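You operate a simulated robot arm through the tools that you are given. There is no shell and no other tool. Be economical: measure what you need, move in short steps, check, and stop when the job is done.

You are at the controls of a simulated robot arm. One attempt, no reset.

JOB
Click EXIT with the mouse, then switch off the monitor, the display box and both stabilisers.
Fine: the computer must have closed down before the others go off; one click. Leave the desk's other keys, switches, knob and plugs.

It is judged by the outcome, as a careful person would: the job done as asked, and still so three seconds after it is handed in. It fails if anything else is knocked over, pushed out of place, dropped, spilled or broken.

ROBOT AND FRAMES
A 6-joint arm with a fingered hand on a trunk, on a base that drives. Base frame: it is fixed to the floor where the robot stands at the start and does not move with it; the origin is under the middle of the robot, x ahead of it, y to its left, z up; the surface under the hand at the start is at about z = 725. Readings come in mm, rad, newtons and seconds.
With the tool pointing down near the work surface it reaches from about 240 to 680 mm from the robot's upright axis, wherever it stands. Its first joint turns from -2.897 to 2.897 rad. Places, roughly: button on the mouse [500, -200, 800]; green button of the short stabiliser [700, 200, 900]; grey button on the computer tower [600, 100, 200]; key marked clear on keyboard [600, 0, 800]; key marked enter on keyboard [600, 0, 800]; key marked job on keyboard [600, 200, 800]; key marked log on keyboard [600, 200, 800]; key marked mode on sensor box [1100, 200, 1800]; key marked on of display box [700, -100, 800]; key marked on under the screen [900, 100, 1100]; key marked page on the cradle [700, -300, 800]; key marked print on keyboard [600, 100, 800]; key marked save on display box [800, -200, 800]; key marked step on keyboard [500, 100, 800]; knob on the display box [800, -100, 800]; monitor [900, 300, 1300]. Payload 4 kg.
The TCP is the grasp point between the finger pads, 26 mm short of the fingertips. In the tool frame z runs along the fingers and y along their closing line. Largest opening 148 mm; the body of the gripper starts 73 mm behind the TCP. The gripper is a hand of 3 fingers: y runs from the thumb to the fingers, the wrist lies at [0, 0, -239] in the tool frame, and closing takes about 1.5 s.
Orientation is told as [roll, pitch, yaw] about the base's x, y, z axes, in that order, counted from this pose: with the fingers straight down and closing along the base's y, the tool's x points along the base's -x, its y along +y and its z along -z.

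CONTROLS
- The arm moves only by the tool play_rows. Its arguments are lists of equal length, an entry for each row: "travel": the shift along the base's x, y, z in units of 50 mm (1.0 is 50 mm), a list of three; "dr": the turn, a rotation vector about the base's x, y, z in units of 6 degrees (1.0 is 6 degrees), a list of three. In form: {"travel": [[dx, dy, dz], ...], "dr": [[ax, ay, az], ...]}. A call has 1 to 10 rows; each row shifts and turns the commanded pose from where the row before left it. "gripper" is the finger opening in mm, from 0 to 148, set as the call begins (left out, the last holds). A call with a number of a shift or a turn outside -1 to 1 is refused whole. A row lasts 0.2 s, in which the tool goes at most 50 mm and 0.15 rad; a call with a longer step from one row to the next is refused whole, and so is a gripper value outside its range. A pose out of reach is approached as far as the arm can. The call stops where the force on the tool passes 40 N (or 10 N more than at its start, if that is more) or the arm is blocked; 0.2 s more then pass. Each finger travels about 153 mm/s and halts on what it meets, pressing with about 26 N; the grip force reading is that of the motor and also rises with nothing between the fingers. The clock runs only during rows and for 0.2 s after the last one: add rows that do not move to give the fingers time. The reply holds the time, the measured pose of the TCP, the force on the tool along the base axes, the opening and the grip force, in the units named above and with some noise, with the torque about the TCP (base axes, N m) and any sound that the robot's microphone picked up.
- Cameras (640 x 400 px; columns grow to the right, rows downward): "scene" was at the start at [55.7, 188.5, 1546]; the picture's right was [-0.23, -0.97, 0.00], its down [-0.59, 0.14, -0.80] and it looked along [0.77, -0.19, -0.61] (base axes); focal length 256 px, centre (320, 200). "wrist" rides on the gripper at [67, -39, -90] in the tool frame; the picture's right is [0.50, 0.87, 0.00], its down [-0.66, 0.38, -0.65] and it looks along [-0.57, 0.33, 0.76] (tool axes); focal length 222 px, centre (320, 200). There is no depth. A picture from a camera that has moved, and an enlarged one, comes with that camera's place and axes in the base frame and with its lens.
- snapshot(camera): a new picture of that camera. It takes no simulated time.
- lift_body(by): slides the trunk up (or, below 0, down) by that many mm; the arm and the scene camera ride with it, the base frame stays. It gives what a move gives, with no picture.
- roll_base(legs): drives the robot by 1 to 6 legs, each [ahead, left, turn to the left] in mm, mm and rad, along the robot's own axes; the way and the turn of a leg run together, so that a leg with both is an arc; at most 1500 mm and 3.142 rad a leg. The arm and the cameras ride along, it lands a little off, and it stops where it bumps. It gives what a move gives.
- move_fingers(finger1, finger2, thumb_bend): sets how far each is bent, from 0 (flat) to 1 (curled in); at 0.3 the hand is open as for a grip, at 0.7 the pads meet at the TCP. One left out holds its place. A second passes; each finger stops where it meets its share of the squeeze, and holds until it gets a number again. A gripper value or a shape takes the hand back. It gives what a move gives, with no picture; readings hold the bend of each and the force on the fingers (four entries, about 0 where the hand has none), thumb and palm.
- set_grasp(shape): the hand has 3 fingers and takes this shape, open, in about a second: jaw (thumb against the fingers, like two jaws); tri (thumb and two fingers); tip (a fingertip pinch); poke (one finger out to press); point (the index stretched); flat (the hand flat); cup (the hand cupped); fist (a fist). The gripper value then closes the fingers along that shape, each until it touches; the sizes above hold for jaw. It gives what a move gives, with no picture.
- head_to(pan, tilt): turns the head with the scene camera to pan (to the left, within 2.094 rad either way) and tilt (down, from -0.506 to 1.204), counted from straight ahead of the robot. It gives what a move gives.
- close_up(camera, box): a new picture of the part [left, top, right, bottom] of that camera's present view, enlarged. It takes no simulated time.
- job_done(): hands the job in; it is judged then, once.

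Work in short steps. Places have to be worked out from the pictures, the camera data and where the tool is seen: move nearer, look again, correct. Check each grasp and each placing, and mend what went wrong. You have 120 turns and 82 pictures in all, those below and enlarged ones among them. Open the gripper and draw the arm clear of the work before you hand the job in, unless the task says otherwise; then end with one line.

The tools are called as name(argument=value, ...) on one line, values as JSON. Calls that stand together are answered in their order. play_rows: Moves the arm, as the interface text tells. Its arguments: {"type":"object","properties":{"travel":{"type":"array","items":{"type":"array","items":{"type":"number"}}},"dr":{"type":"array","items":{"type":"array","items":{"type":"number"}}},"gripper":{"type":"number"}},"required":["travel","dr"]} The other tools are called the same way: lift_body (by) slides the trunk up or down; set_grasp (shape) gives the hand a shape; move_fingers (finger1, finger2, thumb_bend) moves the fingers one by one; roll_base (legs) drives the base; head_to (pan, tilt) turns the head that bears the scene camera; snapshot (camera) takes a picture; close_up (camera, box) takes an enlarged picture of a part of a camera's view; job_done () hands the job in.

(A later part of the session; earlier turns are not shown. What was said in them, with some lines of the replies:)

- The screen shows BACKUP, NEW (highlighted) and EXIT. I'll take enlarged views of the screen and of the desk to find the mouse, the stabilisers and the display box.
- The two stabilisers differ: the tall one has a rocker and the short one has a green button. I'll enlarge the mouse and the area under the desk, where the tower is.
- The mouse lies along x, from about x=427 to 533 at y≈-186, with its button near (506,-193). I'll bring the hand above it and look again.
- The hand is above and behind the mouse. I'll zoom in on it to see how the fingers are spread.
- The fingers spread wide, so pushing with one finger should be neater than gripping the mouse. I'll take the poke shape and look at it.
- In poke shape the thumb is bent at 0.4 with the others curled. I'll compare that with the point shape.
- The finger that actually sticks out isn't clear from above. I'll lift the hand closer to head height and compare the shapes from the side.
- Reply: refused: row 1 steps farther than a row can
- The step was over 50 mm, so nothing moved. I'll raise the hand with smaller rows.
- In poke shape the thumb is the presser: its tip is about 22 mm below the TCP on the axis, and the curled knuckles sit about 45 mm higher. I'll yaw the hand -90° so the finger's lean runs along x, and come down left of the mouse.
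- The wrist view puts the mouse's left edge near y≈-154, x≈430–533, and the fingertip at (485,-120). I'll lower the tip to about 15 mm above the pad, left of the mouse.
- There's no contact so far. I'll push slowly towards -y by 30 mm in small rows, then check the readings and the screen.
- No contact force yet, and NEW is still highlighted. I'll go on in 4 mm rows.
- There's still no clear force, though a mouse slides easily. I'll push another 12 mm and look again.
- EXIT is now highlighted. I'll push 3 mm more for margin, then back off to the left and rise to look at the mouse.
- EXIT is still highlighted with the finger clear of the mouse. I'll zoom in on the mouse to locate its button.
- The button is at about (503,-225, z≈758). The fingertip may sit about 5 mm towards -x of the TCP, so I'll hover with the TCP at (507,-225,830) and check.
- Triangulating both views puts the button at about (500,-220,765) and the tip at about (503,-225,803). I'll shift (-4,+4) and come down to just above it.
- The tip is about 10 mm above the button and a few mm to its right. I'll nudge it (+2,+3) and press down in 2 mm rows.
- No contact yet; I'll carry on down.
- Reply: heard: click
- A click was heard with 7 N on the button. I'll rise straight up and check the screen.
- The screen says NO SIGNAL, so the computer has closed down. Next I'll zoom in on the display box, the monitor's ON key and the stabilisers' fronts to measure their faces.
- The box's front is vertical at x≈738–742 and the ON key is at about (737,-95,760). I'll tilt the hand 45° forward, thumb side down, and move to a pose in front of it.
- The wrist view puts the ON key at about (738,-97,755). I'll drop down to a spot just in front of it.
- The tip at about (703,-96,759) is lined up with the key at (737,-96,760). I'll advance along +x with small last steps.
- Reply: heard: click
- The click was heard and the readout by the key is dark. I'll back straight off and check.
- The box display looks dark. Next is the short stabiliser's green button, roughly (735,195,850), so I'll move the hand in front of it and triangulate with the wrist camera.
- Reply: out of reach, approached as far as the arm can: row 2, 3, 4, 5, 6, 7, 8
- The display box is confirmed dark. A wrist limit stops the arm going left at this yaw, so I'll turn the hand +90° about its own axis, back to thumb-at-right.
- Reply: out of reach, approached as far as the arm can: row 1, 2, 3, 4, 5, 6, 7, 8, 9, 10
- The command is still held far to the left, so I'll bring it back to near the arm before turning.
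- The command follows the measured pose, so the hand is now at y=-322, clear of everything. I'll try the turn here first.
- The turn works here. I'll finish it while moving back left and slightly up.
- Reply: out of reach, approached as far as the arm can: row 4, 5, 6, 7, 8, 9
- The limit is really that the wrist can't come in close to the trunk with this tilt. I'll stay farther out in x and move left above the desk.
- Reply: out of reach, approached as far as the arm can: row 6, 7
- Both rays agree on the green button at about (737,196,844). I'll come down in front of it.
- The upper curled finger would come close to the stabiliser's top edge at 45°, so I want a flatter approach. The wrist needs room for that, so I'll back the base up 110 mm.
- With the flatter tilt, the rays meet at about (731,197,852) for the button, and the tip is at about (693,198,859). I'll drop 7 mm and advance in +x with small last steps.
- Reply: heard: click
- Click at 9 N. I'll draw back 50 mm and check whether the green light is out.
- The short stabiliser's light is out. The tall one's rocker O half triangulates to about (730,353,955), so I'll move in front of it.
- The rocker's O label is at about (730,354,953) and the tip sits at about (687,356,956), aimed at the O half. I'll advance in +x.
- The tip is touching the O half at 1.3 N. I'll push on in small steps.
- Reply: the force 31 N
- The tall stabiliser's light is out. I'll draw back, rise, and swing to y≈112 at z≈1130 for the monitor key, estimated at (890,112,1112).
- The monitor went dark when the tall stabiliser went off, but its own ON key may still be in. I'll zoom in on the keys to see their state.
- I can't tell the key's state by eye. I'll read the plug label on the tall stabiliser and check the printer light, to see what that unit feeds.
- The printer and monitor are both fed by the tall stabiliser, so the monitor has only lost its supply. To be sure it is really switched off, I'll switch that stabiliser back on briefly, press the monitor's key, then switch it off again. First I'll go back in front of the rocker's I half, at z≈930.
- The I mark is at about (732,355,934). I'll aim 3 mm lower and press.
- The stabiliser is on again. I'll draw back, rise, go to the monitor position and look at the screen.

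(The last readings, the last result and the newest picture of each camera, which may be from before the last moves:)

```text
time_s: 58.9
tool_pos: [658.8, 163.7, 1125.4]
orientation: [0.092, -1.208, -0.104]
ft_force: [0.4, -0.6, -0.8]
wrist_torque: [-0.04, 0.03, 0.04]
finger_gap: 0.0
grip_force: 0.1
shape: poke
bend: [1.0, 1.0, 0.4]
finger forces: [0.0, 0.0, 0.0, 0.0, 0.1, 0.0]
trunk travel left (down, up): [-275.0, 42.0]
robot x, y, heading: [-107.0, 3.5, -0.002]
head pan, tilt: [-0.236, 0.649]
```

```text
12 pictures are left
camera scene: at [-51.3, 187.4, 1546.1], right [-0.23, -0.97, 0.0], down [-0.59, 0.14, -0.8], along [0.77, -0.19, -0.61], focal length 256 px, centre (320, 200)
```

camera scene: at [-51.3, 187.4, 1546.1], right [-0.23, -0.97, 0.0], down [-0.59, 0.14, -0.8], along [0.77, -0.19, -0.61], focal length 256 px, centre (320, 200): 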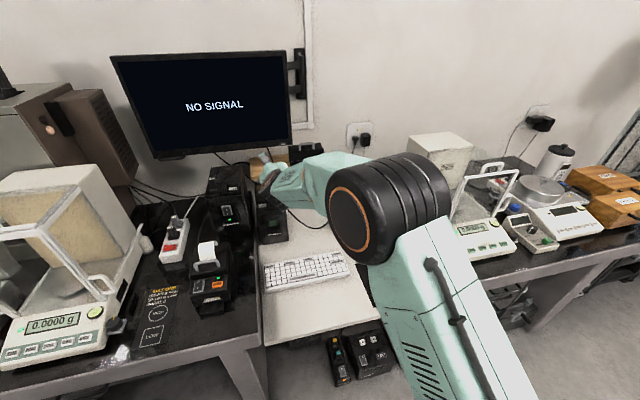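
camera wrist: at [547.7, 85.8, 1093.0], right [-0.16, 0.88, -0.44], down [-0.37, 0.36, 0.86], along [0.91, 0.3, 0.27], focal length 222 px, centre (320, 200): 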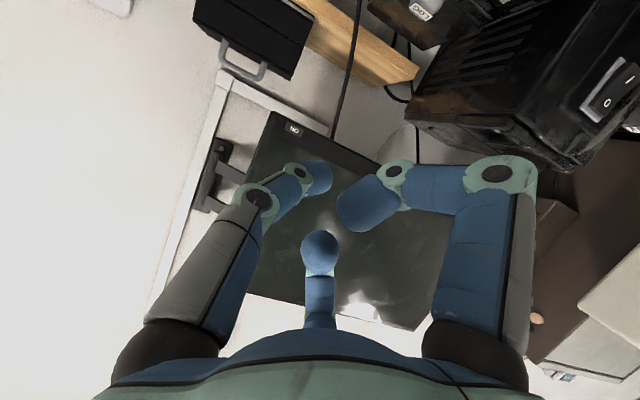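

The monitor shows NO SIGNAL, so it was indeed still on. Its key is at about (897,112,1109). I'll line up in y and z, then roll the base forward 110 mm.

play_rows(travel=[[0, -0.53, -0.05], [0, -0.53, -0.05], [0, 0, 0]], dr=[[0, 0, 0], [0, 0, 0], [0, 0, 0]])

roll_base(legs=[[110, 0, 0]])

close_up(camera="wrist", box=[200, 40, 440, 240])

```text
time_s: 59.7
tool_pos: [659.2, 111.9, 1120.7]
orientation: [0.09, -1.21, -0.102]
ft_force: [0.0, -0.4, -0.5]
wrist_torque: [0.0, 0.0, 0.01]
finger_gap: 0.0
grip_force: 0.1
shape: poke
bend: [1.0, 1.0, 0.4]
finger forces: [0.1, 0.1, 0.1, 0.0, 0.0, 0.1]
trunk travel left (down, up): [-275.0, 42.0]
robot x, y, heading: [-103.7, 1.1, 0.004]
head pan, tilt: [-0.236, 0.649]
```

```text
time_s: 60.9
tool_pos: [767.9, 113.4, 1120.2]
orientation: [0.09, -1.21, -0.102]
ft_force: [-0.3, -0.3, -0.2]
wrist_torque: [-0.01, 0.01, -0.02]
finger_gap: 0.0
grip_force: 0.1
shape: poke
bend: [1.0, 1.0, 0.4]
finger forces: [0.0, 0.1, 0.0, 0.0, 0.0, 0.0]
trunk travel left (down, up): [-275.0, 42.0]
robot x, y, heading: [3.4, -0.2, -0.003]
head pan, tilt: [-0.236, 0.649]
```

```text
2.00 times, centred on (320, 140) of wrist
camera zoom: at [659.1, 78.8, 1087.4], right [-0.16, 0.88, -0.44], down [-0.38, 0.36, 0.85], along [0.91, 0.3, 0.27], focal length 444 px, centre (320, 320)
```

zoom: 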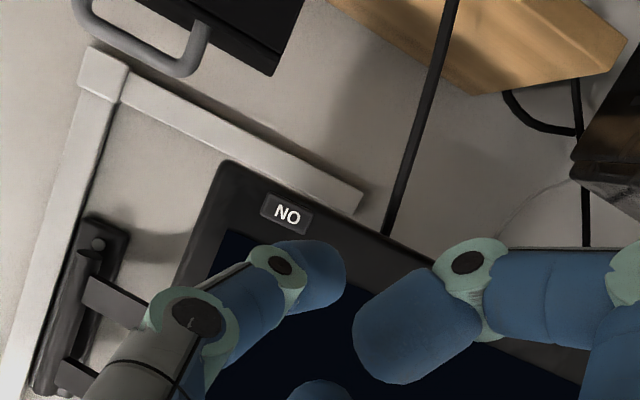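

The key is confirmed at about (897,113,1110). I'll advance 74 mm, stopping about 20 mm short.

play_rows(travel=[[0.4, -0.02, -0.03], [0.5, 0, 0], [0.4, 0, 0], [0.18, 0, 0], [0, 0, 0]], dr=[[0, 0, 0], [0, 0, 0], [0, 0, 0], [0, 0, 0], [0, 0, 0]])

close_up(camera="wrist", box=[200, 40, 440, 240])

```text
time_s: 62.1
tool_pos: [842.6, 110.9, 1119.7]
orientation: [0.09, -1.21, -0.104]
ft_force: [-0.5, -0.4, 0.5]
wrist_torque: [-0.02, 0.0, 0.01]
finger_gap: 0.0
grip_force: 0.1
shape: poke
bend: [1.0, 1.0, 0.4]
finger forces: [0.1, 0.0, 0.1, 0.1, 0.0, 0.0]
trunk travel left (down, up): [-275.0, 42.0]
robot x, y, heading: [1.7, -4.0, -0.004]
head pan, tilt: [-0.236, 0.649]
```

```text
2.00 times, centred on (320, 140) of wrist
camera zoom: at [732.3, 77.0, 1086.3], right [-0.16, 0.88, -0.44], down [-0.38, 0.36, 0.85], along [0.91, 0.3, 0.27], focal length 444 px, centre (320, 320)
```

zoom: 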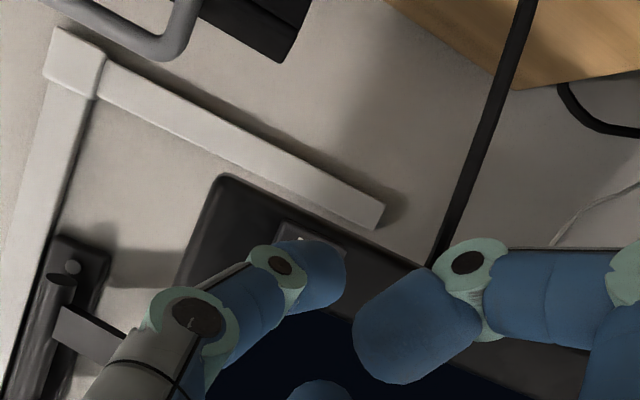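

The alignment holds, so I'll press gently in small steps.

play_rows(travel=[[0.2, 0, 0], [0.1, 0, 0], [0.05, 0, 0], [0.05, 0, 0], [0.05, 0, 0], [0, 0, 0]], dr=[[0, 0, 0], [0, 0, 0], [0, 0, 0], [0, 0, 0], [0, 0, 0], [0, 0, 0]])

```text
time_s: 63.5
tool_pos: [862.9, 111.4, 1119.5]
orientation: [0.092, -1.21, -0.103]
ft_force: [-1.5, 0.2, -0.4]
wrist_torque: [0.02, 0.03, 0.02]
finger_gap: 0.1
grip_force: 0.2
shape: poke
bend: [1.0, 1.0, 0.4]
finger forces: [0.0, 0.0, 0.0, 0.1, 1.7, 0.1]
trunk travel left (down, up): [-275.0, 42.0]
robot x, y, heading: [4.4, 0.1, 0.004]
head pan, tilt: [-0.236, 0.649]
heard: click
```

Click heard. I'll back off and check the screen.

play_rows(travel=[[-0.4, 0, 0], [-0.8, 0, 0], [-0.8, 0, 0], [0, 0, 0]], dr=[[0, 0, 0], [0, 0, 0], [0, 0, 0], [0, 0, 0]])

roll_base(legs=[[-110, 0, 0]])

snapshot(camera="scene")

```text
time_s: 64.5
tool_pos: [764.5, 111.1, 1119.2]
orientation: [0.089, -1.21, -0.102]
ft_force: [0.7, 0.3, 0.1]
wrist_torque: [0.01, 0.01, 0.01]
finger_gap: 0.0
grip_force: 0.1
shape: poke
bend: [1.0, 1.0, 0.4]
finger forces: [0.0, 0.0, 0.1, 0.0, 0.0, 0.0]
trunk travel left (down, up): [-275.0, 42.0]
robot x, y, heading: [4.3, 2.2, -0.001]
head pan, tilt: [-0.236, 0.649]
```

```text
time_s: 65.7
tool_pos: [655.6, 109.2, 1119.3]
orientation: [0.092, -1.211, -0.105]
ft_force: [0.1, -0.6, 0.7]
wrist_torque: [0.01, 0.04, 0.0]
finger_gap: 0.0
grip_force: 0.0
shape: poke
bend: [1.0, 1.0, 0.4]
finger forces: [0.1, 0.0, 0.0, 0.0, 0.1, 0.0]
trunk travel left (down, up): [-275.0, 42.0]
robot x, y, heading: [-104.8, -1.1, -0.003]
head pan, tilt: [-0.236, 0.649]
```

```text
9 pictures are left
camera scene: at [-51.6, 188.5, 1546.1], right [-0.23, -0.97, 0.0], down [-0.59, 0.14, -0.8], along [0.77, -0.19, -0.6], focal length 256 px, centre (320, 200)
```

scene: 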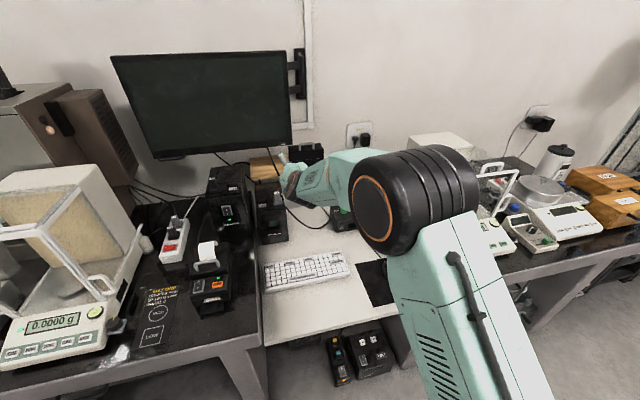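

The monitor is off with its supply live. Now I'll go back to the tall stabiliser's rocker to switch it off for good.

play_rows(travel=[[0, 0.974, 0], [0, 0.974, 0], [0, 0.974, 0], [0, 0.974, 0], [0, 0.974, 0], [0, 0, -0.8], [0, 0, -0.8], [0, 0, -0.8], [0, 0, -0.68], [0, 0, 0]], dr=[[0, 0, 0], [0, 0, 0], [0, 0, 0], [0, 0, 0], [0, 0, 0], [0, 0, 0], [0, 0, 0], [0, 0, 0], [0, 0, 0], [0, 0, 0]])

close_up(camera="wrist", box=[220, 60, 420, 220])

```text
time_s: 67.9
tool_pos: [655.7, 353.7, 964.0]
orientation: [0.089, -1.211, -0.103]
ft_force: [0.5, -0.3, 0.2]
wrist_torque: [-0.04, -0.02, 0.02]
finger_gap: 0.3
grip_force: 0.0
shape: poke
bend: [1.0, 1.0, 0.4]
finger forces: [0.0, 0.0, 0.0, 0.0, 0.0, 0.0]
trunk travel left (down, up): [-275.0, 42.0]
robot x, y, heading: [-108.0, 3.0, 0.0]
head pan, tilt: [-0.236, 0.649]
```

```text
2.50 times, centred on (320, 140) of wrist
camera zoom: at [546.1, 318.6, 931.4], right [-0.16, 0.88, -0.44], down [-0.38, 0.36, 0.85], along [0.91, 0.3, 0.28], focal length 555 px, centre (320, 350)
```

zoom: 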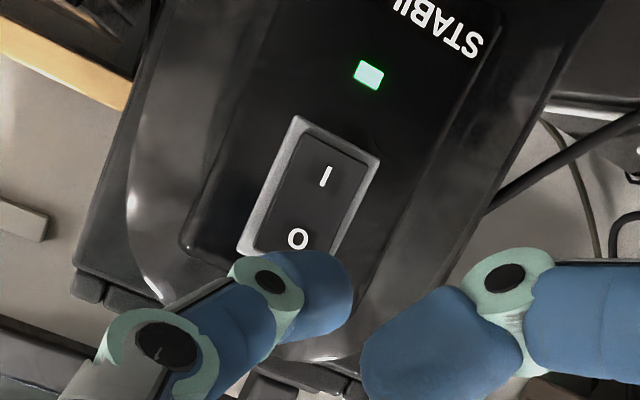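

The hand is lined up on the O half as before. I'll advance and press.

play_rows(travel=[[0.4, -0.02, 0], [0.3, 0, 0], [0.12, 0, 0], [0.05, 0, 0], [0.04, 0, 0], [0.03, 0, 0], [0, 0, 0]], dr=[[0, 0, 0], [0, 0, 0], [0, 0, 0], [0, 0, 0], [0, 0, 0], [0, 0, 0], [0, 0, 0]])

close_up(camera="wrist", box=[220, 60, 420, 220])

```text
time_s: 69.5
tool_pos: [702.8, 351.7, 966.1]
orientation: [0.09, -1.211, -0.105]
ft_force: [-4.1, -0.5, 0.0]
wrist_torque: [0.01, -0.02, -0.02]
finger_gap: 0.0
grip_force: 0.0
shape: poke
bend: [1.0, 1.0, 0.4]
finger forces: [0.1, 0.0, 0.0, 0.0, 4.3, 0.0]
trunk travel left (down, up): [-275.0, 42.0]
robot x, y, heading: [-105.2, 1.9, 0.001]
head pan, tilt: [-0.236, 0.649]
```

```text
2.50 times, centred on (320, 140) of wrist
camera zoom: at [592.8, 317.2, 932.4], right [-0.16, 0.88, -0.44], down [-0.38, 0.36, 0.85], along [0.91, 0.3, 0.27], focal length 555 px, centre (320, 350)
```

zoom: 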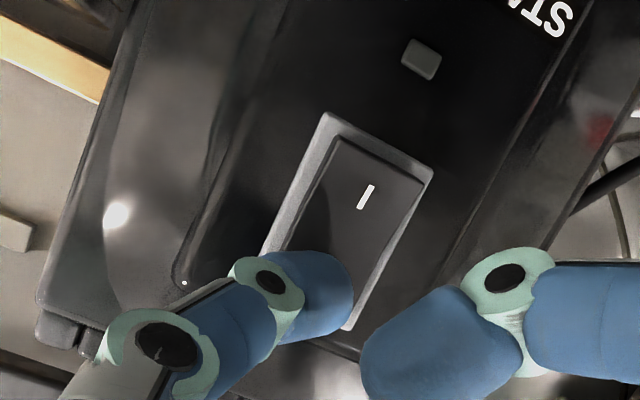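

The light is out. I'll draw back, rise and move the arm away to the right at height, then check the whole scene.

play_rows(travel=[[-0.3, 0, 0], [-0.6, 0, 0], [0, 0, 0.9], [0, 0, 0.9], [0, 0, 0.9], [0, 0, 0.9], [0, -0.9, 0], [0, -0.9, 0], [0, -0.9, 0], [0, -0.9, 0]], dr=[[0, 0, 0], [0, 0, 0], [0, 0, 0], [0, 0, 0], [0, 0, 0], [0, 0, 0], [0, 0, 0], [0, 0, 0], [0, 0, 0], [0, 0, 0]])

roll_base(legs=[[-250, 0, 0]])

play_rows(travel=[[0, -0.9, 0.2], [0, -0.9, 0.2], [0, -0.9, 0.2], [0, -0.9, 0.2], [0, -0.9, 0.2], [0, -0.9, 0.2], [0, 0, 0]], dr=[[0, 0, 0], [0, 0, 0], [0, 0, 0], [0, 0, 0], [0, 0, 0], [0, 0, 0], [0, 0, 0]])

snapshot(camera="scene")

```text
time_s: 71.7
tool_pos: [658.4, 171.3, 1148.7]
orientation: [0.094, -1.208, -0.106]
ft_force: [0.4, -0.3, 0.6]
wrist_torque: [-0.01, 0.0, 0.05]
finger_gap: 0.0
grip_force: 0.0
shape: poke
bend: [1.0, 1.0, 0.4]
finger forces: [0.0, 0.0, 0.0, 0.0, 0.1, 0.1]
trunk travel left (down, up): [-275.0, 42.0]
robot x, y, heading: [-108.8, -0.5, -0.003]
head pan, tilt: [-0.236, 0.649]
```

```text
time_s: 73.5
tool_pos: [405.3, 170.6, 1149.3]
orientation: [0.092, -1.21, -0.106]
ft_force: [-0.8, 0.6, 0.6]
wrist_torque: [-0.01, 0.01, 0.0]
finger_gap: 0.2
grip_force: 0.0
shape: poke
bend: [1.0, 1.0, 0.4]
finger forces: [0.0, 0.0, 0.0, 0.0, 0.1, 0.1]
trunk travel left (down, up): [-275.0, 42.0]
robot x, y, heading: [-360.1, -3.1, -0.005]
head pan, tilt: [-0.236, 0.649]
```

```text
time_s: 75.1
tool_pos: [406.0, -96.3, 1207.5]
orientation: [0.09, -1.212, -0.107]
ft_force: [0.4, -0.2, 0.0]
wrist_torque: [-0.03, 0.0, -0.01]
finger_gap: 0.0
grip_force: 0.0
shape: poke
bend: [1.0, 1.0, 0.4]
finger forces: [0.1, 0.1, 0.0, 0.0, 0.1, 0.1]
trunk travel left (down, up): [-275.0, 42.0]
robot x, y, heading: [-360.1, 4.0, -0.008]
head pan, tilt: [-0.236, 0.649]
```

```text
6 pictures are left
camera scene: at [-303.6, 189.6, 1545.9], right [-0.24, -0.97, 0.0], down [-0.59, 0.14, -0.8], along [0.77, -0.19, -0.61], focal length 256 px, centre (320, 200)
```

scene: 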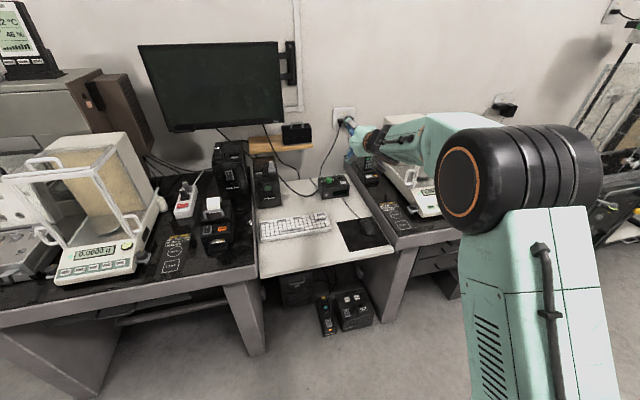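

I'll take one enlarged look at the desk to confirm every light is out and nothing has moved, and open the hand.

close_up(camera="scene", box=[170, 130, 400, 260])

close_up(camera="scene", box=[260, 260, 400, 345])

set_grasp(shape="jaw")

```text
2.78 times, centred on (285, 195) of scene
camera zoom: at [-303.6, 189.6, 1545.9], right [-0.24, -0.97, 0.0], down [-0.59, 0.14, -0.8], along [0.77, -0.19, -0.61], focal length 712 px, centre (417, 214)
```

zoom: 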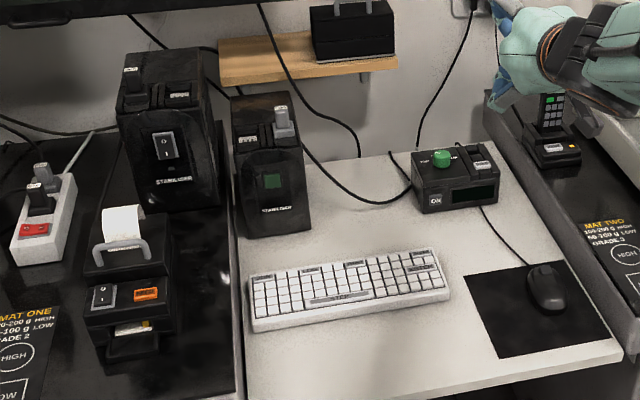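

```text
4.57 times, centred on (330, 302) of scene
camera zoom: at [-303.6, 189.6, 1545.9], right [-0.24, -0.97, 0.0], down [-0.59, 0.14, -0.8], along [0.77, -0.19, -0.61], focal length 1169 px, centre (274, -269)
```

zoom: 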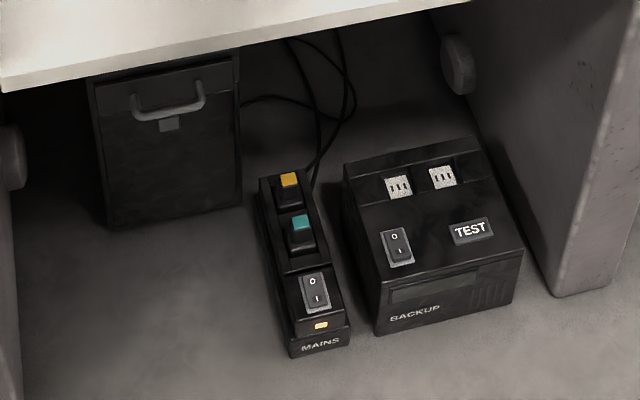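

```text
time_s: 76.0
tool_pos: [406.7, -95.9, 1207.2]
orientation: [0.09, -1.212, -0.106]
ft_force: [-0.7, 0.7, 0.5]
wrist_torque: [0.0, 0.01, 0.03]
finger_gap: 147.9
grip_force: 0.0
shape: jaw
bend: [0.3, 0.3, 0.3]
finger forces: [0.0, 0.1, 0.1, 0.0, 0.0, 0.0]
trunk travel left (down, up): [-275.0, 42.0]
robot x, y, heading: [-357.9, -1.0, -0.006]
head pan, tilt: [-0.236, 0.649]
```

All the lights are out, nothing has been disturbed, and the arm is clear with the hand open. I'm handing the job in.

job_done()

```text
The job is handed in.
```

EXIT was clicked once and the computer closed down; the monitor, the display box and both stabilisers are now off. I had to turn the tall stabiliser back on briefly: switching it off had cut the monitor's power before I had pressed the monitor's own key.
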